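You operate a simulated robot arm through the tools that you are given. There is no shell and no other tool.

The job below is to be done with a simulated robot arm. You get a single attempt, and the scene is never put back.

## Task
Switch the oven off and stand the hot mug on the mat.
Fine: unclamp the blue wrap first and leave it on the rack; door and rack left open. Set down upright: red mug.

Only the result counts: the job must be done as asked and must still hold three seconds after the hand-in. Knocking over, shifting, dropping, spilling or breaking anything else fails it.

## Robot
A 6-joint arm with a two-finger gripper, fixed in place. Base frame: the origin is on the floor under the middle of its stand, x ahead of it, y to its left, z up. Units: m, degrees, N and s.
It reaches about 1.572 m from its shoulder. Its first joint turns from -166.0 to 166.0 degrees. Payload 2.45 kg.
The tool frame sits at the grasp point between the pads (the TCP): z along the fingers, y along the line on which they close. The tips reach 0.02 m beyond it. The gripper opens to 0.14 m; its body begins 0.168 m behind the TCP.
Orientation is that of the tool frame in the base frame, as a unit quaternion [x, y, z, w]. With the fingers straight down and closing along the base's y, the tool's x points along the base's -x, its y along +y and its z along -z.

## Interface
- The arm moves only by the tool servo_tool. Its argument "rows" is a list of rows, each a list of 3 entries, a list of its own where there are three numbers: the closure, from 0 (fully open) to 1 (shut), then the shift along the tool's x, y, z in m, then the turn, a rotation vector about the tool's x, y, z in degrees. In form: [[claw, [dx, dy, dz], [wx, wy, wz]], ...]. A call has 1 to 20 rows; each row shifts and turns the commanded pose from where the row before left it, along the tool's axes as they then stand. Rows are played at 5 a second. More than 0.05 m and 8.6 degrees between two rows, or a gripper value outside its range, and nothing of the call is played. Where a pose cannot be reached the arm comes as near as it can. A force on the tool above 90 N (or 10 N above the force at the start of the call, whichever is more), or a blocked arm, ends the call early, and 0.2 s more pass. Each finger travels about 0.045 m/s and halts on what it meets, pressing with about 23 N; the grip force reading is that of the motor and also rises with nothing between the fingers. The clock runs only during rows and for 0.2 s after the last one: add rows that do not move to give the fingers time. The reply holds the time, the measured pose of the TCP, the force on the tool along the base axes, the opening and the grip force, in the units named above and with some noise, with the torque about the TCP (base axes, N m) and any sound that the robot's microphone picked up, and new pictures: "pictures" is both (left out), scene, wrist or none.
- Cameras (640 x 400 px; columns grow to the right, rows downward): "scene" is fixed at [0.0486, -0.4987, 1.0685]; the picture's right is [-0.12, -0.99, 0.00], its down [-0.36, 0.04, -0.93] and it looks along [0.92, -0.11, -0.37] (base axes); focal length 252 px, centre (320, 200). "wrist" rides on the gripper at [0.078, 0.011, -0.209] in the tool frame; the picture's right is [-0.14, 0.99, 0.00], its down [-0.92, -0.13, -0.37] and it looks along [-0.36, -0.05, 0.93] (tool axes); focal length 280 px, centre (320, 200). There is no depth. A picture from a camera that has moved, and an enlarged one, comes with that camera's place and axes in the base frame and with its lens.
- close_up(camera, box): a new picture of the part [left, top, right, bottom] of that camera's present view, enlarged. The clock stands still meanwhile.
- finish_job(): hands the job in; it is judged then, once.

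Places have to be worked out from the pictures, the camera data and where the tool is seen. Open the gripper and draw the arm clear of the work before you hand the job in, unless the task says otherwise.

The tools are called as a command line: name --argument value ..., lists and objects as JSON in quotes. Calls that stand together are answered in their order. servo_tool: Moves the arm, as the interface text tells. Its arguments: {"type":"object","properties":{"rows":{"type":"array"},"pictures":{"type":"string","enum":["both","scene","wrist","none"]}},"required":["rows"]} The other tools are called the same way: close_up (camera, box) takes an enlarged picture of a part of a camera's view; finish_job () hands the job in.

At the start:

```text
time_s: 0.0
tool_pos: [0.905, -0.11, 1.0294]
ee_rot: [-0.001, 1.0, -0.001, 0.0]
force: [0.6, 0.7, -0.5]
torque: [-0.02, 0.02, 0.02]
gripper_width: 0.14
grasp_force: 0.0
```

scene: 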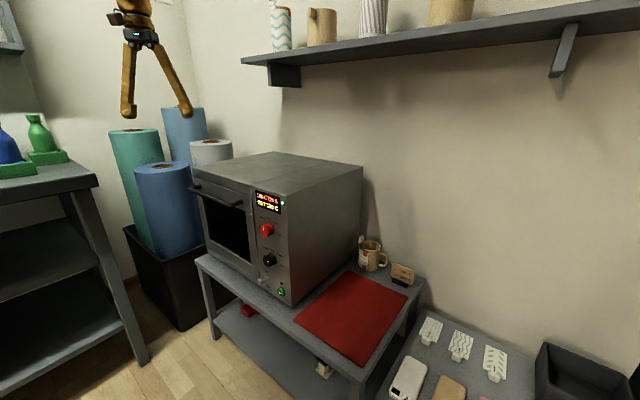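
wrist: 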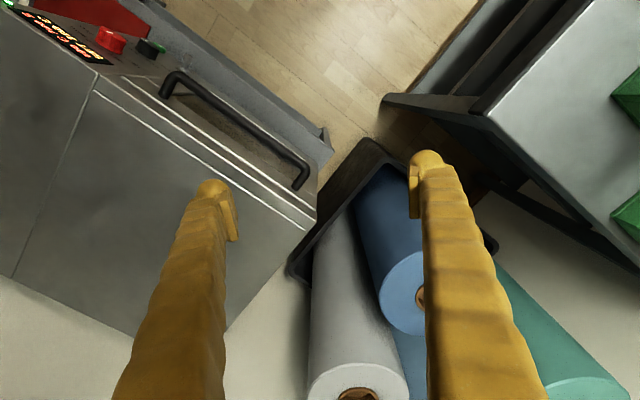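

I'll start by looking closely at the oven's front, the panel and the mat area before moving anything.

close_up --camera "scene" --box '[180, 150, 380, 310]'

close_up --camera "scene" --box '[240, 180, 320, 310]'

close_up --camera "scene" --box '[280, 230, 440, 390]'

close_up --camera "wrist" --box '[0, 0, 340, 220]'

```text
2.50 times, centred on (280, 230) of scene
camera zoom: at [0.0486, -0.4987, 1.0685], right [-0.12, -0.99, 0.0], down [-0.36, 0.04, -0.93], along [0.92, -0.11, -0.37], focal length 631 px, centre (420, 125)
```

zoom: 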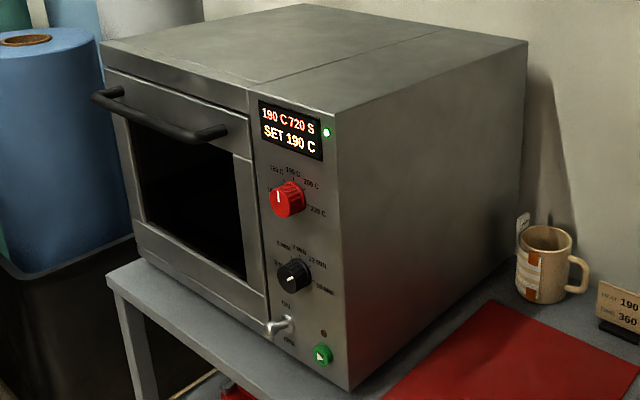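

```text
3.08 times, centred on (280, 245) of scene
camera zoom: at [0.0486, -0.4987, 1.0685], right [-0.12, -0.99, 0.0], down [-0.36, 0.04, -0.93], along [0.92, -0.11, -0.37], focal length 776 px, centre (443, 62)
```

zoom: 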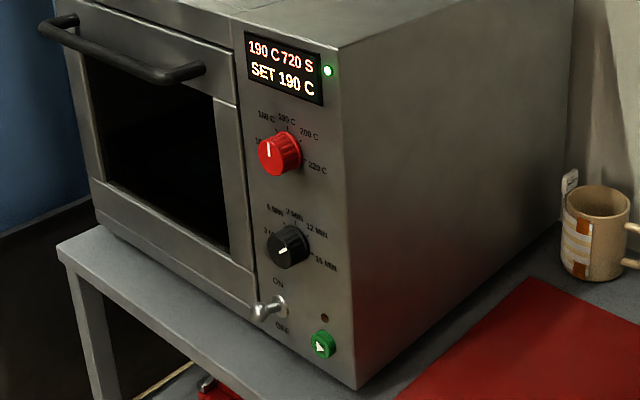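

```text
2.50 times, centred on (360, 310) of scene
camera zoom: at [0.0486, -0.4987, 1.0685], right [-0.12, -0.99, 0.0], down [-0.36, 0.04, -0.93], along [0.92, -0.11, -0.37], focal length 631 px, centre (220, -75)
```

zoom: 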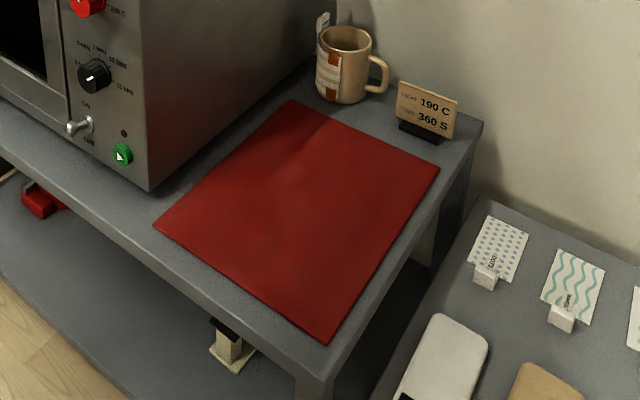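

```text
1.82 times, centred on (170, 110) of wrist
camera zoom: at [0.8271, -0.0984, 1.2378], right [0.14, 0.99, 0.0], down [0.92, -0.13, 0.37], along [0.36, -0.05, -0.93], focal length 510 px, centre (593, 364)
```

zoom: 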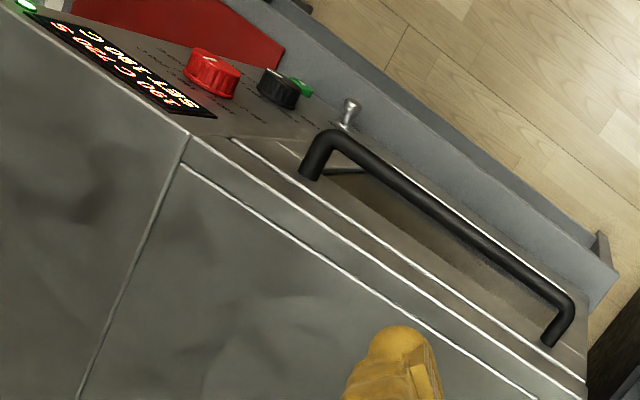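

The oven looks yawed about 35° toward the arm, its top at z≈0.81 and the table top at z≈0.38, with a drop-down door whose handle is at the top, and the toggle at the lower left of the panel. I'll draw back and tilt the gripper so the wrist camera faces the oven front.

servo_tool --rows '[[0, [0.041, 0, 0], [0, 0, 0]], [0, [0.041, 0, 0], [0, 0, 0]], [0, [0.041, 0, 0], [0, 0, 0]], [0, [0.041, 0, 0], [0, 0, 0]], [0, [0.041, 0, 0], [0, 0, 0]], [0, [0.041, 0, 0], [0, 0, 0]], [0, [0.041, 0, 0], [0, 0, 0]], [0, [0, 0, 0], [0, 0, 7]], [0, [0, 0, 0], [0, 0, 7]], [0, [0, 0, 0], [0, 0, 7]], [0, [0, 0, 0], [0, 0, 7]], [0, [0, 0, 0], [0, 0, 7]], [0, [0, 0, 0], [0, -7.5, 0]], [0, [0, 0, 0], [0, -7.5, 0]], [0, [0, 0, 0], [0, -7.5, 0]], [0, [0, 0, 0], [0, -7.5, 0]], [0, [0, 0, 0], [0, -7.5, 0]], [0, [0, 0, 0], [0, -7.5, 0]]]'

```text
time_s: 3.8
tool_pos: [0.6169, -0.1093, 1.028]
ee_rot: [0.278, 0.882, -0.114, 0.364]
force: [0.2, -0.3, 0.1]
torque: [0.0, 0.02, 0.0]
gripper_width: 0.1401
grasp_force: 0.0
camera wrist: at [0.4574, 0.0164, 1.1213], right [0.65, 0.75, 0.1], down [0.25, -0.33, 0.91], along [0.72, -0.57, -0.4], focal length 280 px, centre (320, 200)
```

scene: 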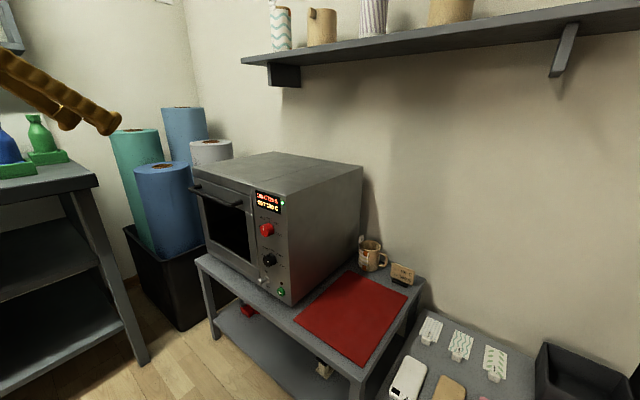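
wrist: 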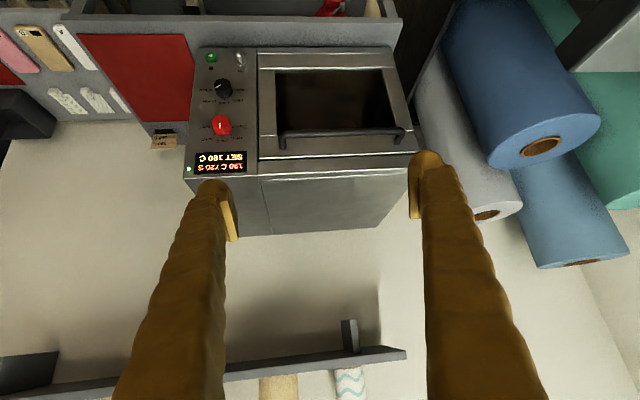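

The wrist view now faces the oven front squarely (upside down). I'll zoom in on the panel and the door for triangulation.

close_up --camera "wrist" --box '[170, 40, 290, 190]'

close_up --camera "wrist" --box '[250, 30, 430, 160]'

close_up --camera "scene" --box '[250, 255, 300, 305]'

close_up --camera "scene" --box '[190, 160, 270, 280]'

```text
2.67 times, centred on (230, 115) of wrist
camera zoom: at [0.4574, 0.0164, 1.1213], right [0.65, 0.75, 0.1], down [0.25, -0.33, 0.91], along [0.72, -0.57, -0.4], focal length 748 px, centre (560, 427)
```

zoom: 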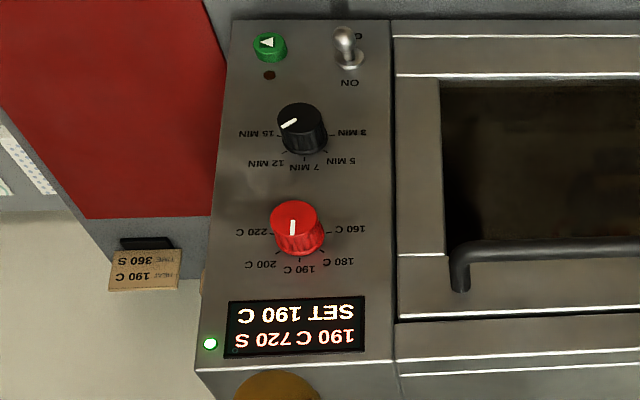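

```text
3.08 times, centred on (340, 95) of wrist
camera zoom: at [0.4574, 0.0164, 1.1213], right [0.65, 0.75, 0.1], down [0.25, -0.33, 0.91], along [0.72, -0.57, -0.4], focal length 863 px, centre (258, 523)
```

zoom: 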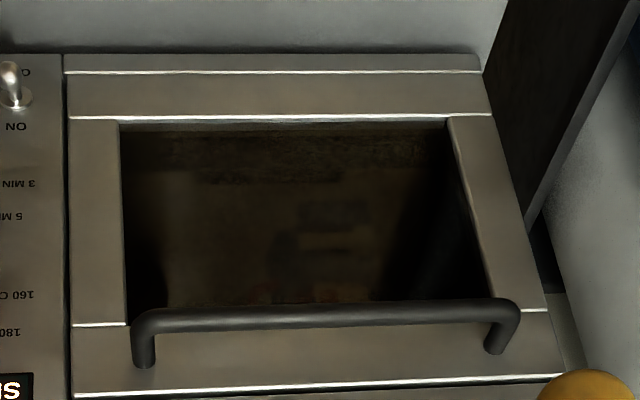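

```text
8.00 times, centred on (275, 280) of scene
camera zoom: at [0.0486, -0.4987, 1.0685], right [-0.12, -0.99, 0.0], down [-0.36, 0.04, -0.93], along [0.92, -0.11, -0.37], focal length 2019 px, centre (680, -440)
```

zoom: 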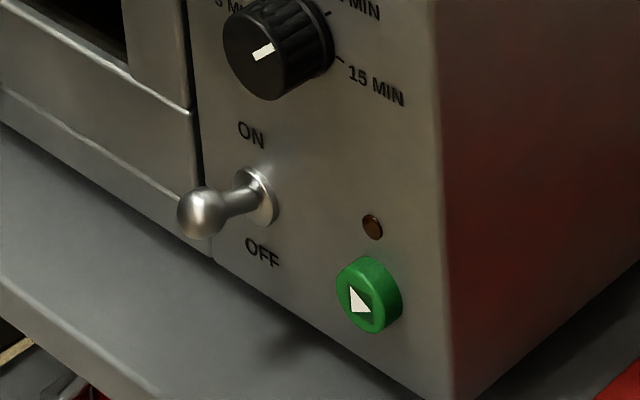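

```text
3.33 times, centred on (230, 220) of scene
camera zoom: at [0.0486, -0.4987, 1.0685], right [-0.12, -0.99, 0.0], down [-0.36, 0.04, -0.93], along [0.92, -0.11, -0.37], focal length 841 px, centre (620, 133)
```

zoom: 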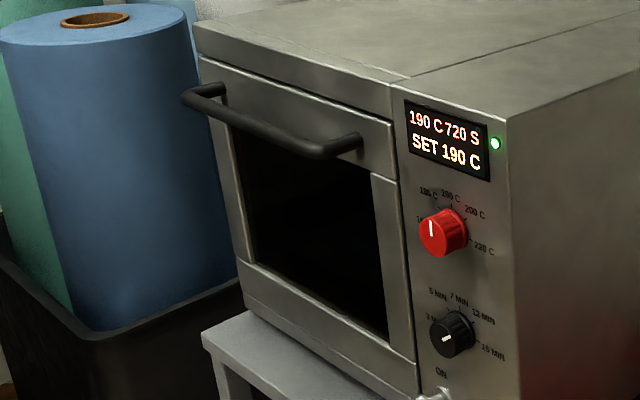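

Triangulated: toggle base ≈(0.745,-0.407,0.515) with its ball tip ≈3 cm out and slightly up (ON), table ≈0.465, oven top ≈0.84, oven face running about 45°. Let me check the finger size and the shelf items in the current views.

close_up --camera "scene" --box '[0, 30, 160, 190]'

close_up --camera "wrist" --box '[160, 130, 480, 330]'

close_up --camera "scene" --box '[190, 270, 350, 400]'

```text
2.50 times, centred on (80, 110) of scene
camera zoom: at [0.0486, -0.4987, 1.0685], right [-0.12, -0.99, 0.0], down [-0.36, 0.04, -0.93], along [0.92, -0.11, -0.37], focal length 631 px, centre (920, 425)
```

zoom: 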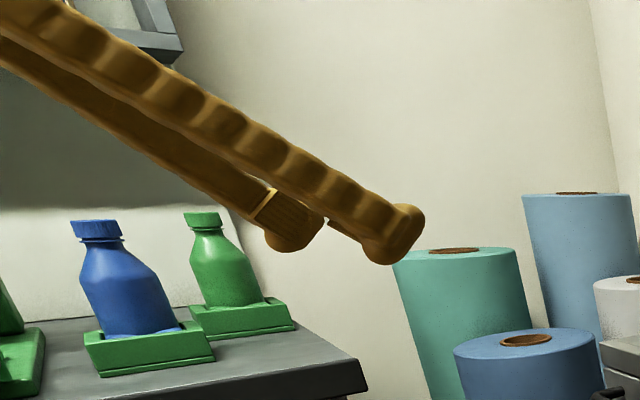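

```text
2.00 times, centred on (320, 230) of wrist
camera zoom: at [0.4574, 0.0164, 1.1213], right [0.65, 0.75, 0.1], down [0.25, -0.33, 0.91], along [0.72, -0.57, -0.4], focal length 561 px, centre (320, 140)
```

zoom: 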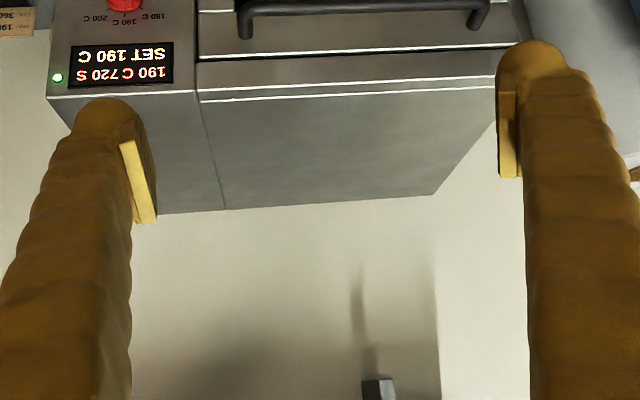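

```text
3.08 times, centred on (270, 335) of scene
camera zoom: at [0.0486, -0.4987, 1.0685], right [-0.12, -0.99, 0.0], down [-0.36, 0.04, -0.93], along [0.92, -0.11, -0.37], focal length 776 px, centre (474, -215)
```

zoom: 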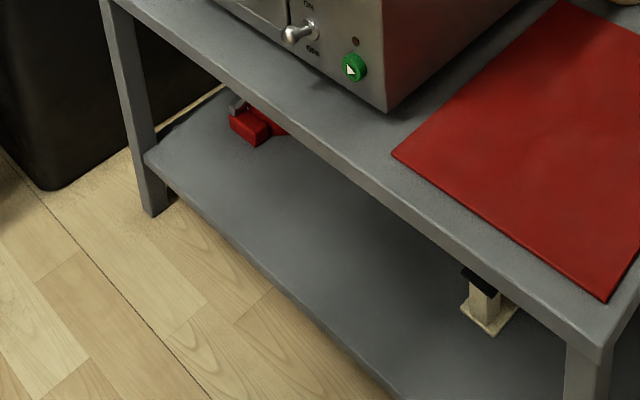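

I'll turn the heading to −45° (square to the oven), close the fingers, and come down to a stand-off about 20 cm in front of the toggle.

servo_tool --rows '[[1, [0, 0, 0], [3.53, 0, 3.55]], [1, [0, 0, 0], [3.53, 0, 3.55]], [1, [0.0258, -0.0112, 0.0347], [0, 0, 0]], [1, [0.0258, -0.0112, 0.0347], [0, 0, 0]], [1, [0.0258, -0.0112, 0.0347], [0, 0, 0]], [1, [0.0258, -0.0112, 0.0347], [0, 0, 0]], [1, [0.0258, -0.0112, 0.0347], [0, 0, 0]], [1, [0.0258, -0.0112, 0.0347], [0, 0, 0]], [1, [0.0258, -0.0112, 0.0347], [0, 0, 0]], [1, [0.0258, -0.0112, 0.0347], [0, 0, 0]], [1, [0.0258, -0.0112, 0.0347], [0, 0, 0]], [1, [0.0258, -0.0112, 0.0347], [0, 0, 0]]]'

```text
time_s: 6.4
tool_pos: [0.6349, -0.2285, 0.7472]
ee_rot: [0.348, 0.859, -0.162, 0.337]
force: [-0.1, -0.5, 0.5]
torque: [-0.01, 0.0, -0.01]
gripper_width: 0.0
grasp_force: 22.6
out of reach, approached as far as the arm can: row 5, 6, 7, 8, 9, 10, 11, 12
camera wrist: at [0.5049, -0.0756, 0.8422], right [0.78, 0.63, 0.05], down [0.23, -0.35, 0.91], along [0.59, -0.69, -0.41], focal length 280 px, centre (320, 200)
```

scene: 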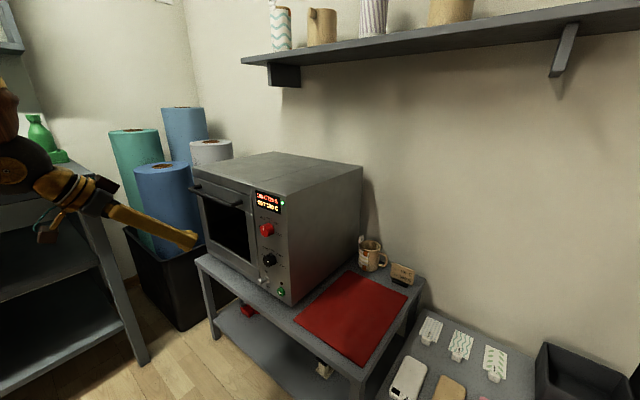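
wrist: 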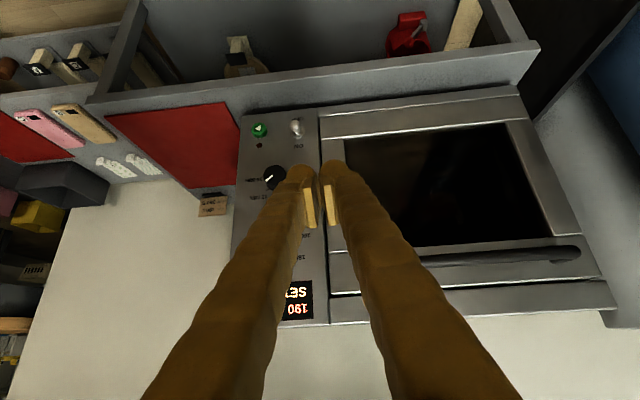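

The stand-off was inside the arm's minimum reach, so it stopped short at (0.635,−0.229,0.747). I'll test with one small forward row where the commanded pose stands now.

servo_tool --rows '[[1, [0, 0, 0.02], [0, 0, 0]], [1, [0, 0, 0], [0, 0, 0]]]' --pictures "none"

```text
time_s: 7.0
tool_pos: [0.6355, -0.2288, 0.7463]
ee_rot: [0.349, 0.859, -0.162, 0.337]
force: [-1.0, 0.1, -0.3]
torque: [0.03, -0.01, 0.01]
gripper_width: 0.0001
grasp_force: 23.4
out of reach, approached as far as the arm can: row 1
```

The command resets to the reached pose, so the arm is at its inner limit here. Moving horizontally toward the oven (and a bit right) increases the radius, so I'll go that way and then down.

servo_tool --rows '[[1, [-0.0287, -0.0168, 0.0277], [0, 0, 0]], [1, [-0.0287, -0.0168, 0.0277], [0, 0, 0]], [1, [0, 0, 0], [0, 0, 0]]]' --pictures "none"

```text
time_s: 7.8
tool_pos: [0.6766, -0.3077, 0.7606]
ee_rot: [0.353, 0.854, -0.148, 0.351]
force: [0.2, 0.1, 0.3]
torque: [-0.03, -0.04, 0.0]
gripper_width: 0.0
grasp_force: 22.6
out of reach, approached as far as the arm can: row 1
```

Now reachable at (0.677,−0.308,0.761), still square to the panel. I'll descend to about 4 cm above the toggle ball, offset slightly left so the right finger sits over it.

servo_tool --rows '[[1, [0.0143, -0.002, 0.0424], [0, 0, 0]], [1, [0.0143, -0.002, 0.0424], [0, 0, 0]], [1, [0.0143, -0.002, 0.0424], [0, 0, 0]], [1, [0.0143, -0.002, 0.0424], [0, 0, 0]], [1, [0, 0, 0], [0, 0, 0]]]'

close_up --camera "scene" --box '[220, 230, 300, 310]'

close_up --camera "wrist" --box '[220, 80, 400, 220]'

```text
time_s: 8.7
tool_pos: [0.7484, -0.3619, 0.66]
ee_rot: [0.351, 0.859, -0.155, 0.34]
force: [-4.9, 5.2, -2.3]
torque: [0.01, 0.05, 0.09]
gripper_width: 0.0
grasp_force: 22.7
out of reach, approached as far as the arm can: row 1, 2, 3, 4
stopped in row 4: the force on the tool passed its limit at 233 N (the readings are from after the stop); the commanded pose is now the measured one
camera wrist: at [0.617, -0.2098, 0.7579], right [0.77, 0.63, 0.07], down [0.22, -0.36, 0.91], along [0.6, -0.69, -0.42], focal length 280 px, centre (320, 200)
```

scene: 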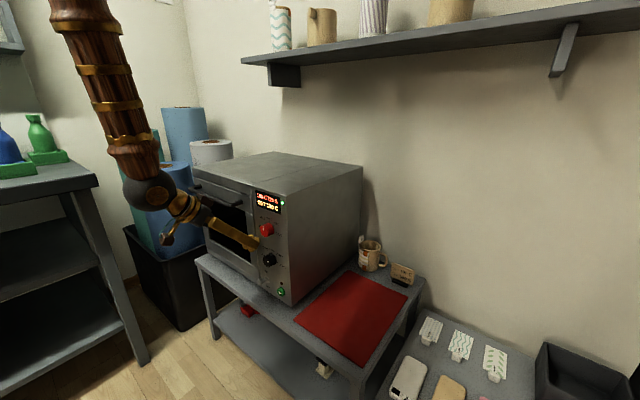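
wrist: 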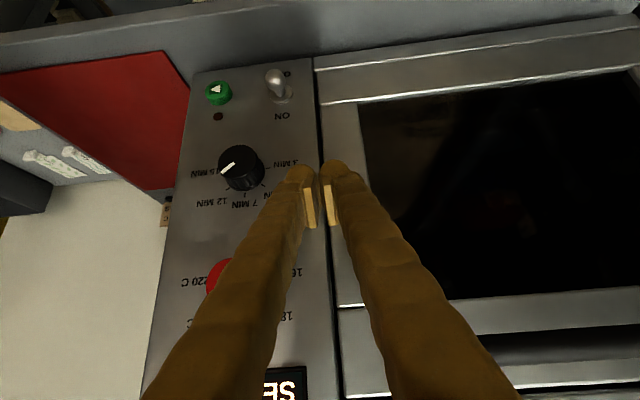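

```text
5.00 times, centred on (260, 270) of scene
camera zoom: at [0.0486, -0.4987, 1.0685], right [-0.12, -0.99, 0.0], down [-0.36, 0.04, -0.93], along [0.92, -0.11, -0.37], focal length 1262 px, centre (620, -150)
```

zoom: 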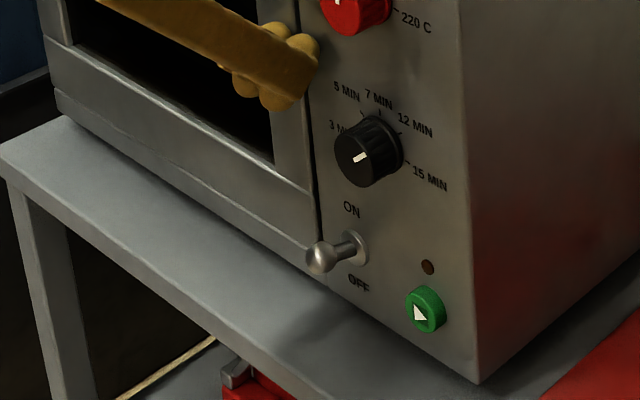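

```text
2.86 times, centred on (310, 150) of wrist
camera zoom: at [0.617, -0.2098, 0.7579], right [0.77, 0.63, 0.07], down [0.22, -0.36, 0.91], along [0.6, -0.69, -0.42], focal length 801 px, centre (349, 343)
```

zoom: 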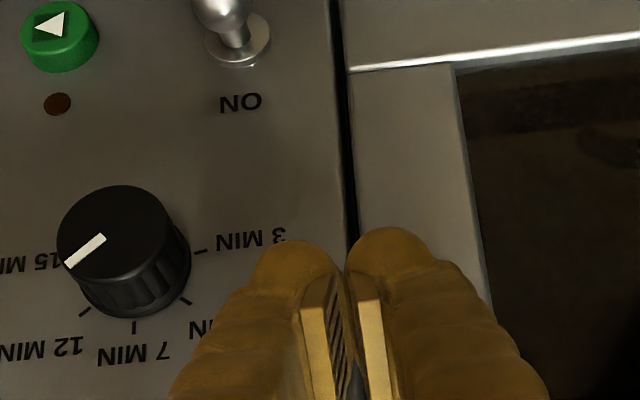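

The arm slid along its reach boundary and touched the door frame beside the panel. The oven and toggle haven't shifted: their image positions are unchanged and the readout still shows 190 C. I'll back straight off, then use a steeper, more sideways approach (heading −80°, 60° down), which keeps the wrist farther from the base.

servo_tool --rows '[[1, [0, 0, -0.04], [0, 0, 0]], [1, [0, 0, -0.04], [0, 0, 0]], [1, [0, 0, -0.04], [0, 0, 0]], [1, [0, 0, 0], [0, 6.9, 0]], [1, [0, 0, 0], [0, 6.9, 0]], [1, [0, 0, 0], [0, 0, 0]]]' --pictures "none"

```text
time_s: 10.1
tool_pos: [0.6936, -0.3003, 0.7482]
ee_rot: [0.368, 0.893, -0.111, 0.234]
force: [-0.7, 0.3, 0.4]
torque: [0.02, -0.02, -0.04]
gripper_width: 0.0
grasp_force: 23.5
```

Reachable now at 60° pitch. Next I turn the heading to −80° about the vertical.

servo_tool --rows '[[1, [0, 0, 0], [3.22, 0.168, 5.58]], [1, [0, 0, 0], [3.22, 0.168, 5.58]], [1, [0, 0, 0], [3.22, 0.168, 5.58]], [1, [0, 0, 0], [3.22, 0.168, 5.58]], [1, [0, 0, 0], [3.22, 0.168, 5.58]], [1, [0, 0, 0], [0, 0, 0]]]'

```text
time_s: 11.5
tool_pos: [0.6919, -0.3021, 0.7491]
ee_rot: [0.6, 0.756, -0.172, 0.196]
force: [0.0, 0.1, 0.9]
torque: [-0.02, 0.0, -0.03]
gripper_width: 0.0
grasp_force: 22.8
camera wrist: at [0.6693, -0.1302, 0.89], right [0.99, 0.1, 0.04], down [0.03, -0.62, 0.78], along [0.11, -0.78, -0.62], focal length 280 px, centre (320, 200)
```

scene: 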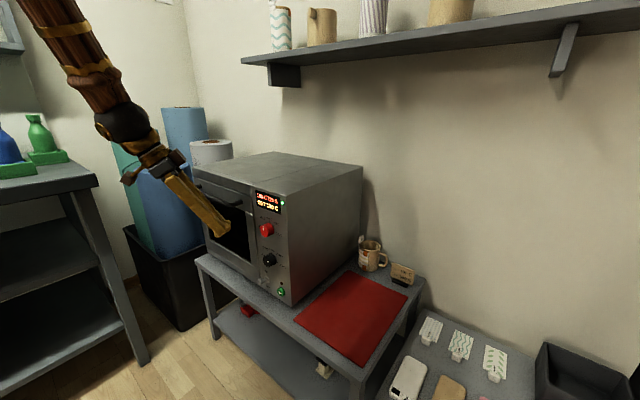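
wrist: 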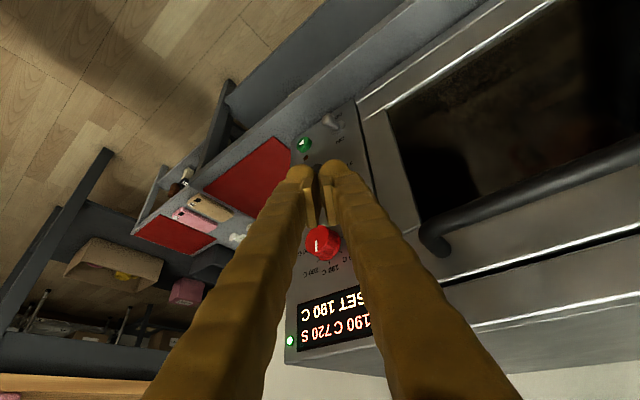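

Heading is −80° with no reach problems, and the toggle is visible past the fingertips. I'll zoom in to refine the toggle position before the press.

close_up --camera "wrist" --box '[270, 90, 390, 190]'

close_up --camera "scene" --box '[190, 180, 300, 310]'

```text
4.00 times, centred on (330, 140) of wrist
camera zoom: at [0.6693, -0.1302, 0.89], right [0.99, 0.1, 0.04], down [0.03, -0.62, 0.78], along [0.11, -0.78, -0.62], focal length 1122 px, centre (280, 440)
```

zoom: 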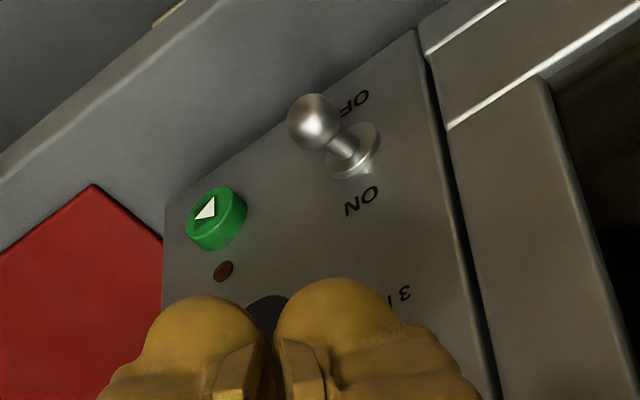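

```text
3.08 times, centred on (245, 245) of scene
camera zoom: at [0.0486, -0.4987, 1.0685], right [-0.12, -0.99, 0.0], down [-0.36, 0.04, -0.93], along [0.92, -0.11, -0.37], focal length 776 px, centre (551, 62)
```

zoom: 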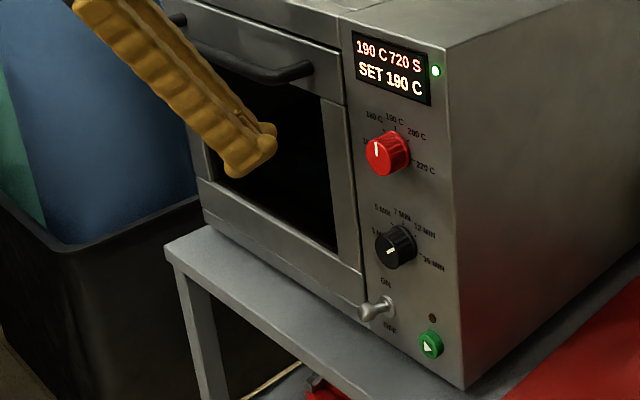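

Refined: toggle base (0.744,−0.407,0.517), ball (0.7265,−0.386,0.527), lever tilted up to ON. I'll go down first while staying about 9 cm out from the panel.

servo_tool --rows '[[1, [0.0117, -0.0021, 0.0363], [0, 0, 0]], [1, [0.0117, -0.0021, 0.0363], [0, 0, 0]], [1, [0.0117, -0.0021, 0.0363], [0, 0, 0]], [1, [0.0117, -0.0021, 0.0363], [0, 0, 0]], [1, [0, 0, 0], [0, 0, 0]]]' --pictures "none"

```text
time_s: 12.7
tool_pos: [0.6855, -0.3371, 0.5996]
ee_rot: [0.601, 0.756, -0.171, 0.196]
force: [0.2, -0.2, 0.9]
torque: [0.04, -0.03, 0.01]
gripper_width: 0.0
grasp_force: 22.9
```

On target. Now in to just above the ball, and I'll check the picture before pressing.

servo_tool --rows '[[1, [-0.0177, 0.011, 0.0155], [0, 0, 0]], [1, [-0.0177, 0.011, 0.0155], [0, 0, 0]], [1, [0, 0, 0], [0, 0, 0]]]' --pictures "wrist"

close_up --camera "scene" --box '[235, 250, 295, 310]'

close_up --camera "wrist" --box '[250, 100, 400, 220]'

```text
time_s: 13.5
tool_pos: [0.7181, -0.3783, 0.5903]
ee_rot: [0.601, 0.756, -0.172, 0.195]
force: [0.0, 0.1, -0.7]
torque: [-0.03, -0.01, 0.05]
gripper_width: 0.0001
grasp_force: 22.5
camera wrist: at [0.6942, -0.2068, 0.7313], right [0.99, 0.1, 0.04], down [0.03, -0.62, 0.78], along [0.11, -0.78, -0.62], focal length 280 px, centre (320, 200)
```

wrist: 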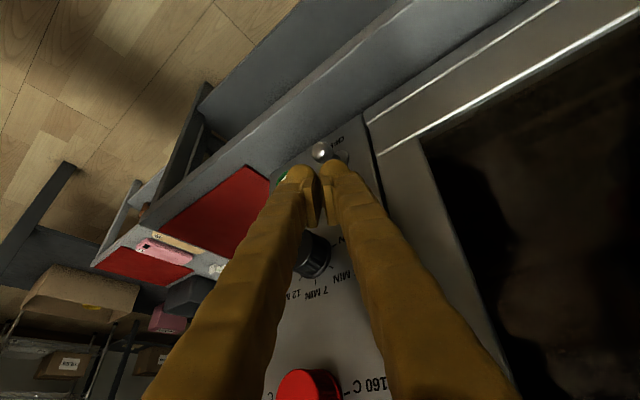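

```text
6.67 times, centred on (265, 280) of scene
camera zoom: at [0.0486, -0.4987, 1.0685], right [-0.12, -0.99, 0.0], down [-0.36, 0.04, -0.93], along [0.92, -0.11, -0.37], focal length 1682 px, centre (687, -333)
```

zoom: 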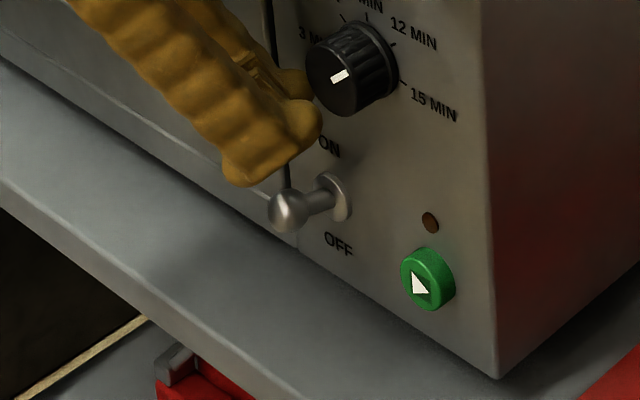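

```text
3.33 times, centred on (325, 160) of wrist
camera zoom: at [0.6942, -0.2068, 0.7313], right [0.99, 0.1, 0.04], down [0.03, -0.62, 0.78], along [0.11, -0.78, -0.62], focal length 935 px, centre (303, 333)
```

zoom: 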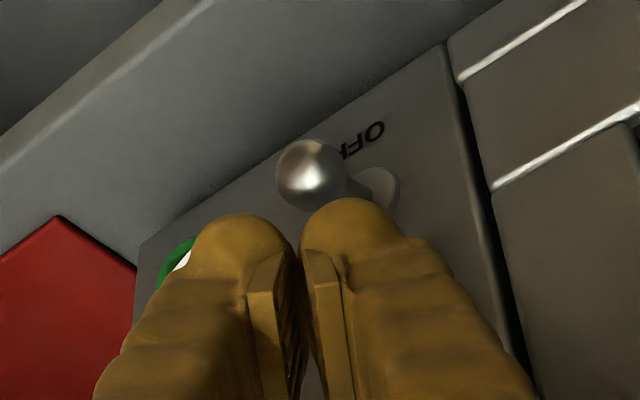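

The fingertips hang right above the ball and clear of the knob and green button. Pressing straight down in small steps.

servo_tool --rows '[[1, [0.00553, 0.0003, 0.0095], [0, 0, 0]], [1, [0.00553, 0.0003, 0.0095], [0, 0, 0]], [1, [0.00553, 0.0003, 0.0095], [0, 0, 0]], [1, [0.00553, 0.0003, 0.0095], [0, 0, 0]], [1, [0.00553, 0.0003, 0.0095], [0, 0, 0]]]' --pictures "wrist"

close_up --camera "scene" --box '[235, 180, 295, 310]'

```text
time_s: 14.7
tool_pos: [0.7196, -0.3765, 0.5384]
ee_rot: [0.601, 0.755, -0.173, 0.197]
force: [-17.4, 23.3, 86.5]
torque: [-0.38, -0.61, -0.26]
gripper_width: 0.0061
grasp_force: 29.2
heard: click
camera wrist: at [0.6955, -0.2049, 0.6789], right [0.99, 0.1, 0.05], down [0.03, -0.62, 0.79], along [0.11, -0.78, -0.62], focal length 280 px, centre (320, 200)
```

wrist: 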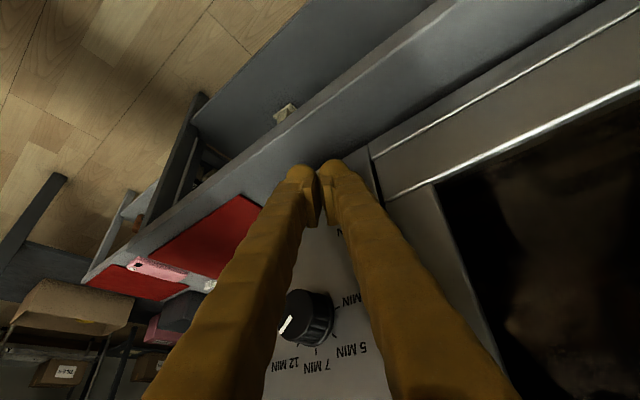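

```text
3.08 times, centred on (265, 245) of scene
camera zoom: at [0.0486, -0.4987, 1.0685], right [-0.12, -0.99, 0.0], down [-0.36, 0.04, -0.93], along [0.92, -0.11, -0.37], focal length 776 px, centre (489, 62)
```

zoom: 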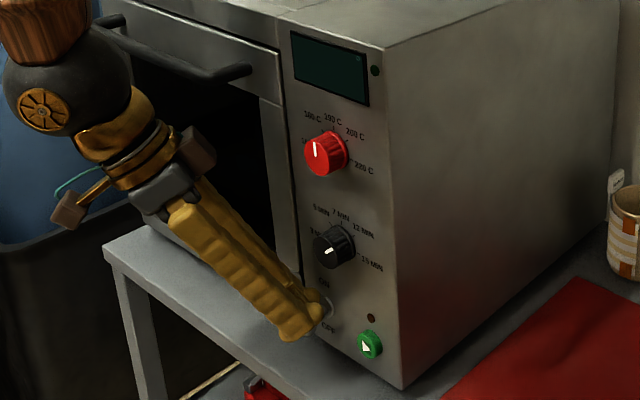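

Click heard and the display and LED went dark: the oven is off. Lifting straight back up off the lever and then away from the panel.

servo_tool --rows '[[1, [-0.0151, -0.0007, -0.0259], [0, 0, 0]], [1, [-0.0151, -0.0007, -0.0259], [0, 0, 0]], [1, [0.0177, -0.011, -0.0155], [0, 0, 0]], [1, [0.0177, -0.011, -0.0155], [0, 0, 0]], [1, [-0.0117, 0.0021, -0.0363], [0, 0, 0]], [1, [-0.0117, 0.0021, -0.0363], [0, 0, 0]], [1, [-0.0117, 0.0021, -0.0363], [0, 0, 0]], [1, [-0.0117, 0.0021, -0.0363], [0, 0, 0]], [1, [-0.0117, 0.0021, -0.0363], [0, 0, 0]]]'

close_up --camera "scene" --box '[190, 150, 310, 310]'

```text
time_s: 16.7
tool_pos: [0.6939, -0.2967, 0.7903]
ee_rot: [0.601, 0.756, -0.172, 0.193]
force: [-0.3, 0.1, -0.4]
torque: [-0.02, 0.01, -0.01]
gripper_width: 0.0
grasp_force: 29.6
camera wrist: at [0.6707, -0.1246, 0.9311], right [0.99, 0.1, 0.04], down [0.03, -0.62, 0.78], along [0.11, -0.78, -0.62], focal length 280 px, centre (320, 200)
```

scene: 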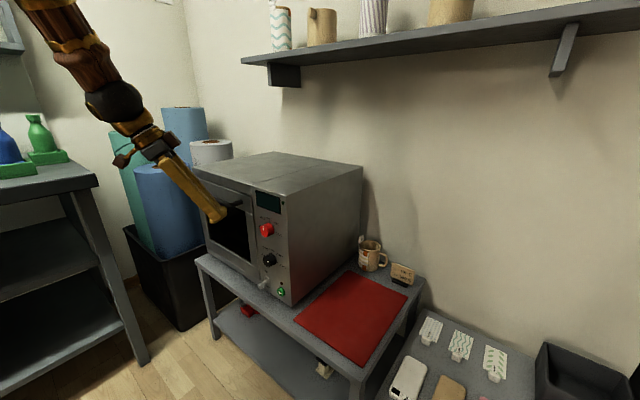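
wrist: 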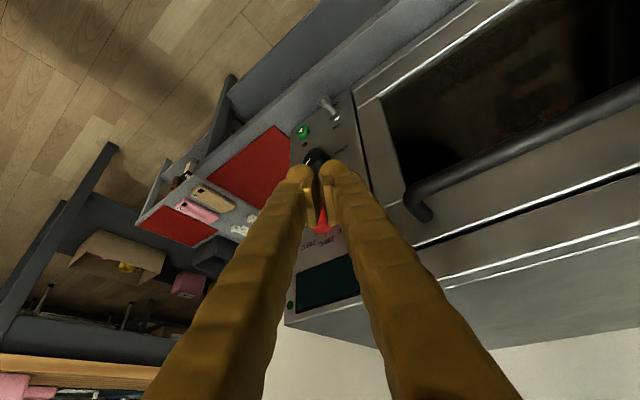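

```text
2.50 times, centred on (250, 230) of scene
camera zoom: at [0.0486, -0.4987, 1.0685], right [-0.12, -0.99, 0.0], down [-0.36, 0.04, -0.93], along [0.92, -0.11, -0.37], focal length 631 px, centre (495, 125)
```

zoom: 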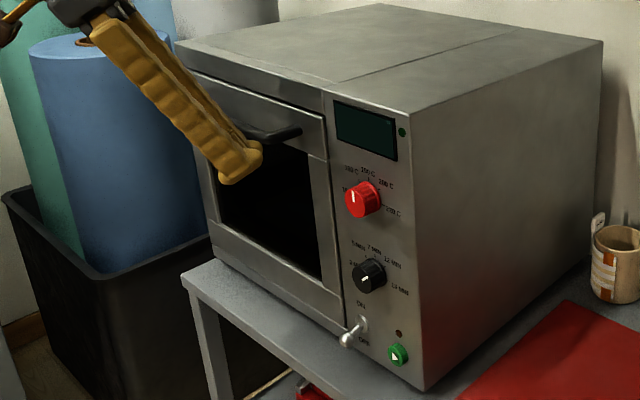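

The lever is down and the oven is off. Next is the door: the handle bar spans e≈0.09–0.34 left of the toggle at z≈0.77, about 4.7 cm out from the door. I'll raise up, point the fingers straight down and align the closing axis across the bar.

servo_tool --rows '[[1, [-0.0201, -0.001, -0.0345], [0, 0, 0]], [1, [-0.0201, -0.001, -0.0345], [0, 0, 0]], [1, [-0.0201, -0.001, -0.0345], [0, 0, 0]], [1, [-0.0201, -0.001, -0.0345], [0, 0, 0]], [0.78, [0, 0, 0], [0, 7.5, 0]], [0.78, [0, 0, 0], [0, 7.5, 0]], [0.78, [0, 0, 0], [0, 7.5, 0]], [0.78, [0, 0, 0], [0, 7.5, 0]], [0.78, [0, 0, 0], [0, 0, 7.86]], [0.78, [0, 0, 0], [0, 0, 7.86]], [0.78, [0, 0, 0], [0, 0, 7.86]], [0.78, [0, 0, 0], [0, 0, 7.86]], [0.78, [0, 0, 0], [0, 0, 7.86]], [0.78, [0, 0, 0], [0, 0, 7.86]], [0.78, [0, 0, 0], [0, 0, 7.86]], [0.78, [0, 0, 0], [0, 0, 0]]]'

```text
time_s: 20.1
tool_pos: [0.6953, -0.2934, 0.9509]
ee_rot: [0.915, 0.403, -0.013, -0.002]
force: [0.4, 0.1, -0.2]
torque: [0.04, 0.01, 0.0]
gripper_width: 0.0307
grasp_force: 0.0
camera wrist: at [0.7609, -0.2413, 1.1578], right [0.64, -0.77, -0.01], down [-0.71, -0.59, 0.39], along [-0.31, -0.24, -0.92], focal length 280 px, centre (320, 200)
```

scene: 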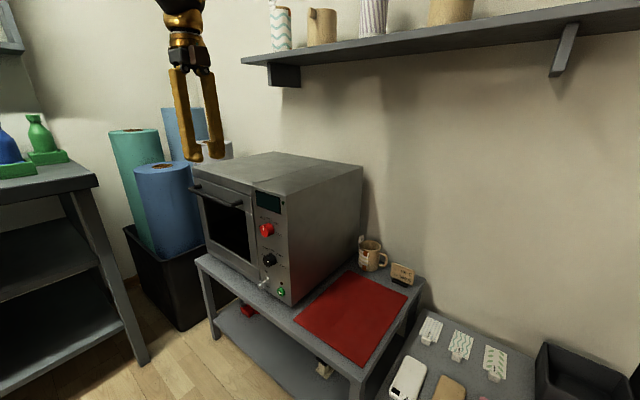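
wrist: 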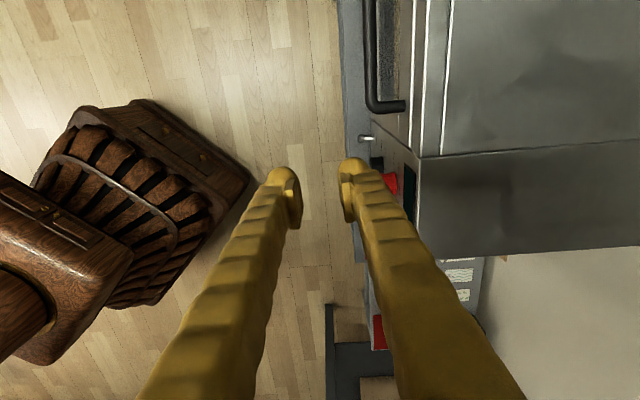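

The fingers now straddle along the door normal, opening 3 cm. I'll zoom on the handle bar from above to measure the gap and angle.

close_up --camera "wrist" --box '[330, 0, 490, 120]'

close_up --camera "wrist" --box '[330, 80, 490, 200]'

```text
3.33 times, centred on (410, 60) of wrist
camera zoom: at [0.7609, -0.2413, 1.1578], right [0.64, -0.77, -0.01], down [-0.71, -0.59, 0.39], along [-0.31, -0.24, -0.92], focal length 935 px, centre (20, 667)
```

zoom: 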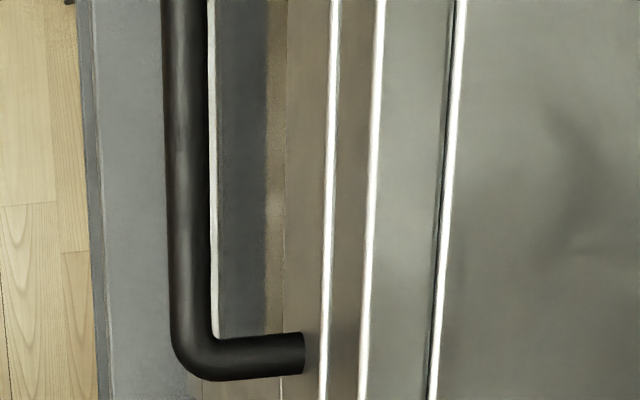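

```text
3.33 times, centred on (410, 140) of wrist
camera zoom: at [0.7609, -0.2413, 1.1578], right [0.64, -0.77, -0.01], down [-0.71, -0.59, 0.39], along [-0.31, -0.24, -0.92], focal length 935 px, centre (20, 400)
```

zoom: 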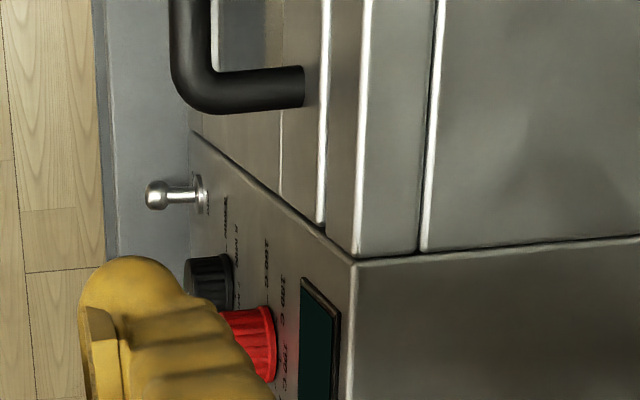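

The geometry is consistent: bar centre 4.5 cm out, diameter 1.5 cm, so a 3.7 cm gap for a roughly 2.5 cm finger. Before inserting, I'll check the finger profile from the scene camera.

close_up --camera "scene" --box '[140, 40, 260, 170]'

close_up --camera "wrist" --box '[240, 140, 420, 260]'

```text
3.08 times, centred on (200, 105) of scene
camera zoom: at [0.0486, -0.4987, 1.0685], right [-0.12, -0.99, 0.0], down [-0.36, 0.04, -0.93], along [0.92, -0.11, -0.37], focal length 776 px, centre (689, 492)
```

zoom: 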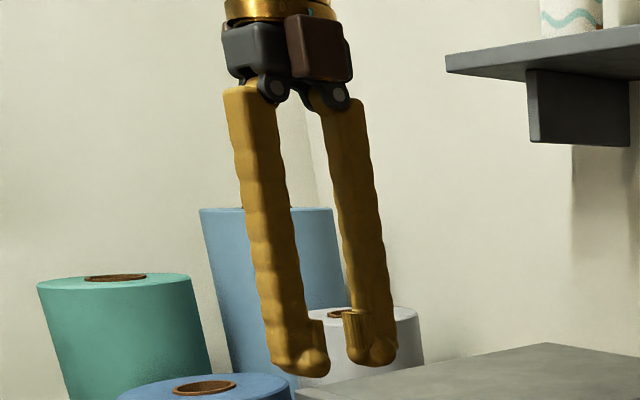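

```text
3.33 times, centred on (330, 200) of wrist
camera zoom: at [0.7609, -0.2413, 1.1578], right [0.64, -0.77, -0.01], down [-0.71, -0.59, 0.39], along [-0.31, -0.24, -0.92], focal length 935 px, centre (287, 200)
```

zoom: 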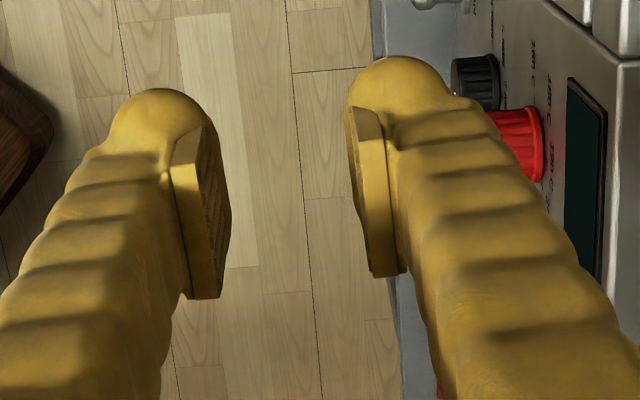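

The fingers are about 2.6 cm thick with small pads, so inserting vertically would be tight. Coming in at 45° with the bar near the pad ends leaves more slack, so I'll move to a stand-off 10 cm back along that line at mid-handle.

servo_tool --rows '[[0.786, [0, 0, 0], [-0.81, 1.26, 2.5]], [0.786, [0.0338, -0.0007, 0.0212], [0, 0, 0]], [0.786, [0.0338, -0.0007, 0.0212], [0, 0, 0]], [0.786, [0.0338, -0.0007, 0.0212], [0, 0, 0]], [0.786, [0.0338, -0.0007, 0.0212], [0, 0, 0]], [0.786, [0.0338, -0.0007, 0.0212], [0, 0, 0]], [0.786, [0, 0, 0], [-7.5, 0, 0]], [0.786, [0, 0, 0], [-7.5, 0, 0]], [0.786, [0, 0, 0], [-7.5, 0, 0]], [0.786, [0, 0, 0], [-7.5, 0, 0]], [0.786, [0, 0, 0], [-7.5, 0, 0]], [0.786, [0, 0, 0], [-7.5, 0, 0]], [0.786, [0, 0, 0], [0, 0, 0]]]'

close_up --camera "wrist" --box '[220, 60, 460, 220]'

close_up --camera "scene" --box '[160, 110, 290, 210]'

```text
time_s: 22.9
tool_pos: [0.8109, -0.1713, 0.8456]
ee_rot: [0.9, 0.374, 0.086, 0.209]
force: [0.4, -0.1, 0.3]
torque: [0.01, 0.0, -0.03]
gripper_width: 0.03
grasp_force: 0.0
out of reach, approached as far as the arm can: row 10, 11, 12
camera wrist: at [0.8084, -0.058, 1.0371], right [0.53, -0.72, 0.44], down [-0.85, -0.46, 0.27], along [0.0, -0.52, -0.86], focal length 280 px, centre (320, 200)
```

scene: 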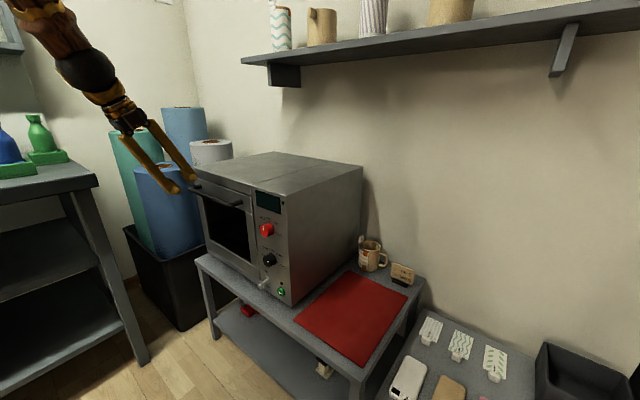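
wrist: 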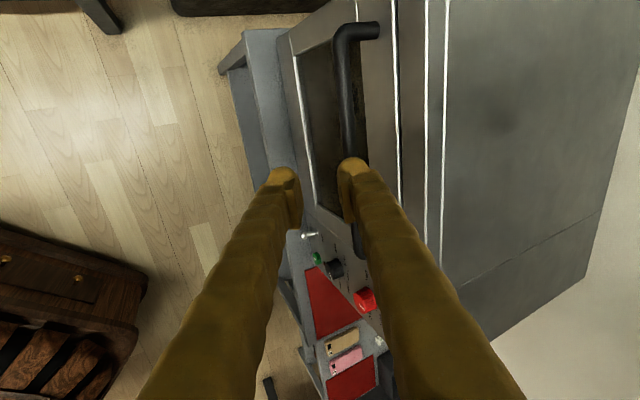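

```text
2.50 times, centred on (340, 140) of wrist
camera zoom: at [0.8084, -0.058, 1.0371], right [0.53, -0.72, 0.44], down [-0.85, -0.46, 0.27], along [0.0, -0.52, -0.86], focal length 701 px, centre (270, 350)
```

zoom: 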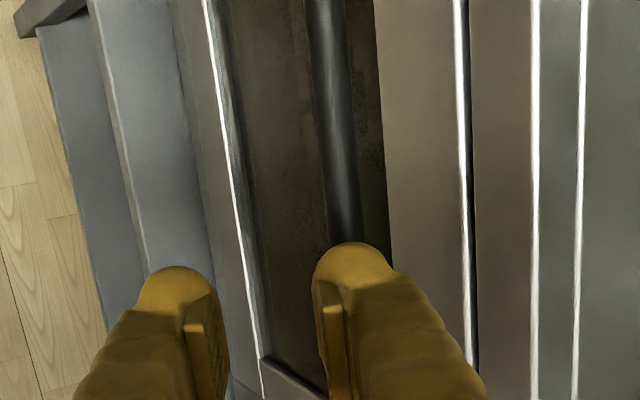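

```text
4.00 times, centred on (225, 160) of scene
camera zoom: at [0.0486, -0.4987, 1.0685], right [-0.12, -0.99, 0.0], down [-0.36, 0.04, -0.93], along [0.92, -0.11, -0.37], focal length 1010 px, centre (700, 360)
```

zoom: 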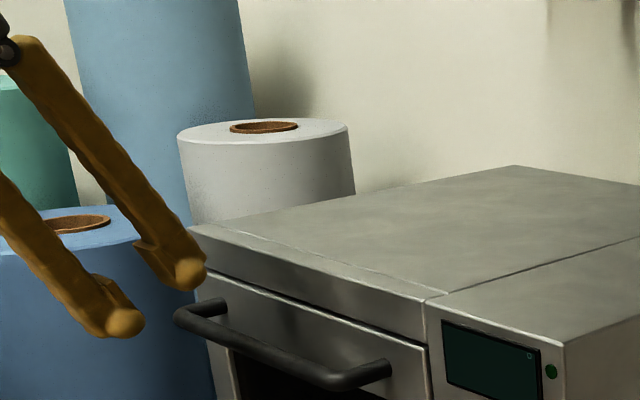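

The tilt stopped at about 26°, which fits a last-joint roll limit in this roll direction rather than a reach limit. The gripper is symmetric, so I'll spin it 180° about its own axis (staying in free space) to unwind that joint.

servo_tool --rows '[[0.786, [0, 0, 0], [0, 0, -8.57]], [0.786, [0, 0, 0], [0, 0, -8.57]], [0.786, [0, 0, 0], [0, 0, -8.57]], [0.786, [0, 0, 0], [0, 0, -8.57]], [0.786, [0, 0, 0], [0, 0, -8.57]], [0.786, [0, 0, 0], [0, 0, -8.57]], [0.786, [0, 0, 0], [0, 0, -8.57]], [0.786, [0, 0, 0], [0, 0, -8.57]], [0.786, [0, 0, 0], [0, 0, -8.57]], [0.786, [0, 0, 0], [0, 0, -8.57]], [0.786, [0, 0, 0], [0, 0, -8.57]], [0.786, [0, 0, 0], [0, 0, -8.57]], [0.786, [0, 0, 0], [0, 0, -8.57]], [0.786, [0, 0, 0], [0, 0, -8.57]], [0.786, [0, 0, 0], [0, 0, -8.57]], [0.786, [0, 0, 0], [0, 0, -8.57]], [0.786, [0, 0, 0], [0, 0, -8.57]], [0.786, [0, 0, 0], [0, 0, -8.57]], [0.786, [0, 0, 0], [0, 0, -8.57]], [0.786, [0, 0, 0], [0, 0, -8.57]]]' --pictures "none"

```text
time_s: 27.1
tool_pos: [0.8114, -0.1706, 0.8456]
ee_rot: [-0.307, 0.924, -0.202, 0.103]
force: [0.1, 0.0, 0.1]
torque: [0.02, 0.04, 0.01]
gripper_width: 0.03
grasp_force: 0.2
```

servo_tool --rows '[[0.786, [0, 0, 0], [0, 0, -8.57]], [0.786, [0, 0, 0], [6.33, 0, 0]], [0.786, [0, 0, 0], [6.33, 0, 0]], [0.786, [0, 0, 0], [6.33, 0, 0]], [0.786, [0, 0, 0], [0, 0, 0]]]'

close_up --camera "wrist" --box '[220, 60, 460, 220]'

close_up --camera "scene" --box '[160, 110, 290, 210]'

```text
time_s: 28.3
tool_pos: [0.8118, -0.1699, 0.8456]
ee_rot: [-0.354, 0.853, -0.355, 0.147]
force: [0.1, 0.4, -0.6]
torque: [0.01, 0.0, 0.02]
gripper_width: 0.0299
grasp_force: 0.1
camera wrist: at [0.646, -0.1167, 0.9848], right [-0.4, 0.59, -0.7], down [0.53, 0.77, 0.35], along [0.75, -0.23, -0.62], focal length 280 px, centre (320, 200)
```

scene: 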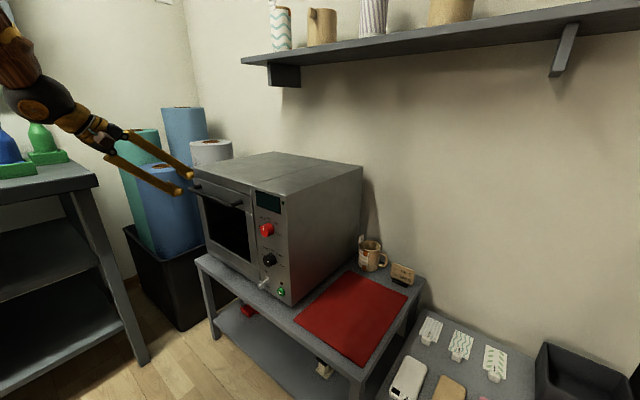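
wrist: 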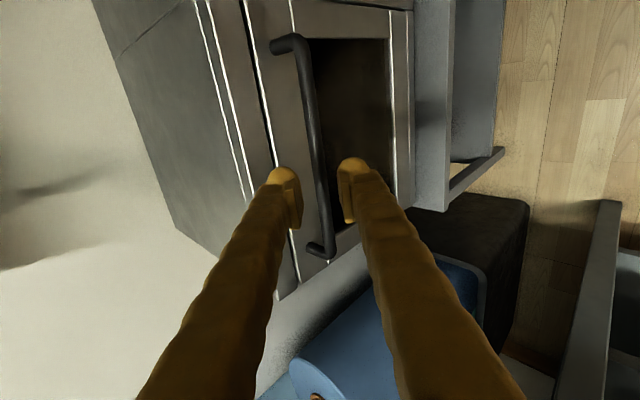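

```text
2.50 times, centred on (340, 140) of wrist
camera zoom: at [0.646, -0.1167, 0.9848], right [-0.4, 0.59, -0.7], down [0.53, 0.77, 0.35], along [0.75, -0.23, -0.62], focal length 701 px, centre (270, 350)
```

zoom: 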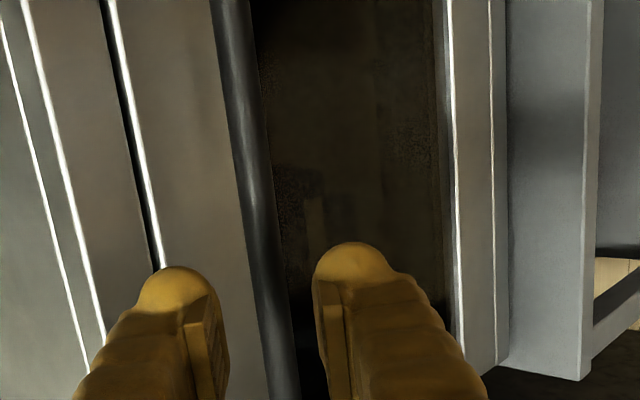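

```text
4.00 times, centred on (225, 160) of scene
camera zoom: at [0.0486, -0.4987, 1.0685], right [-0.12, -0.99, 0.0], down [-0.36, 0.04, -0.93], along [0.92, -0.11, -0.37], focal length 1010 px, centre (700, 360)
```

zoom: 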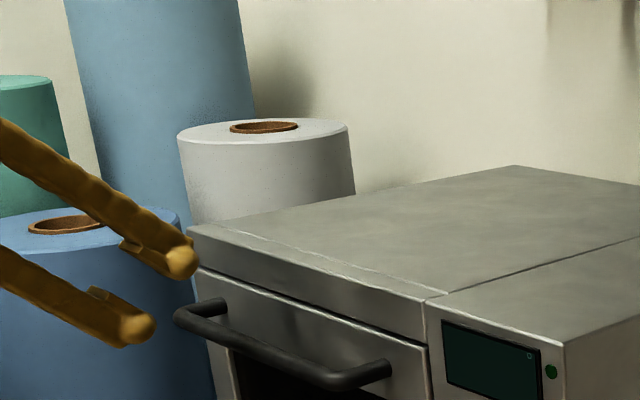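

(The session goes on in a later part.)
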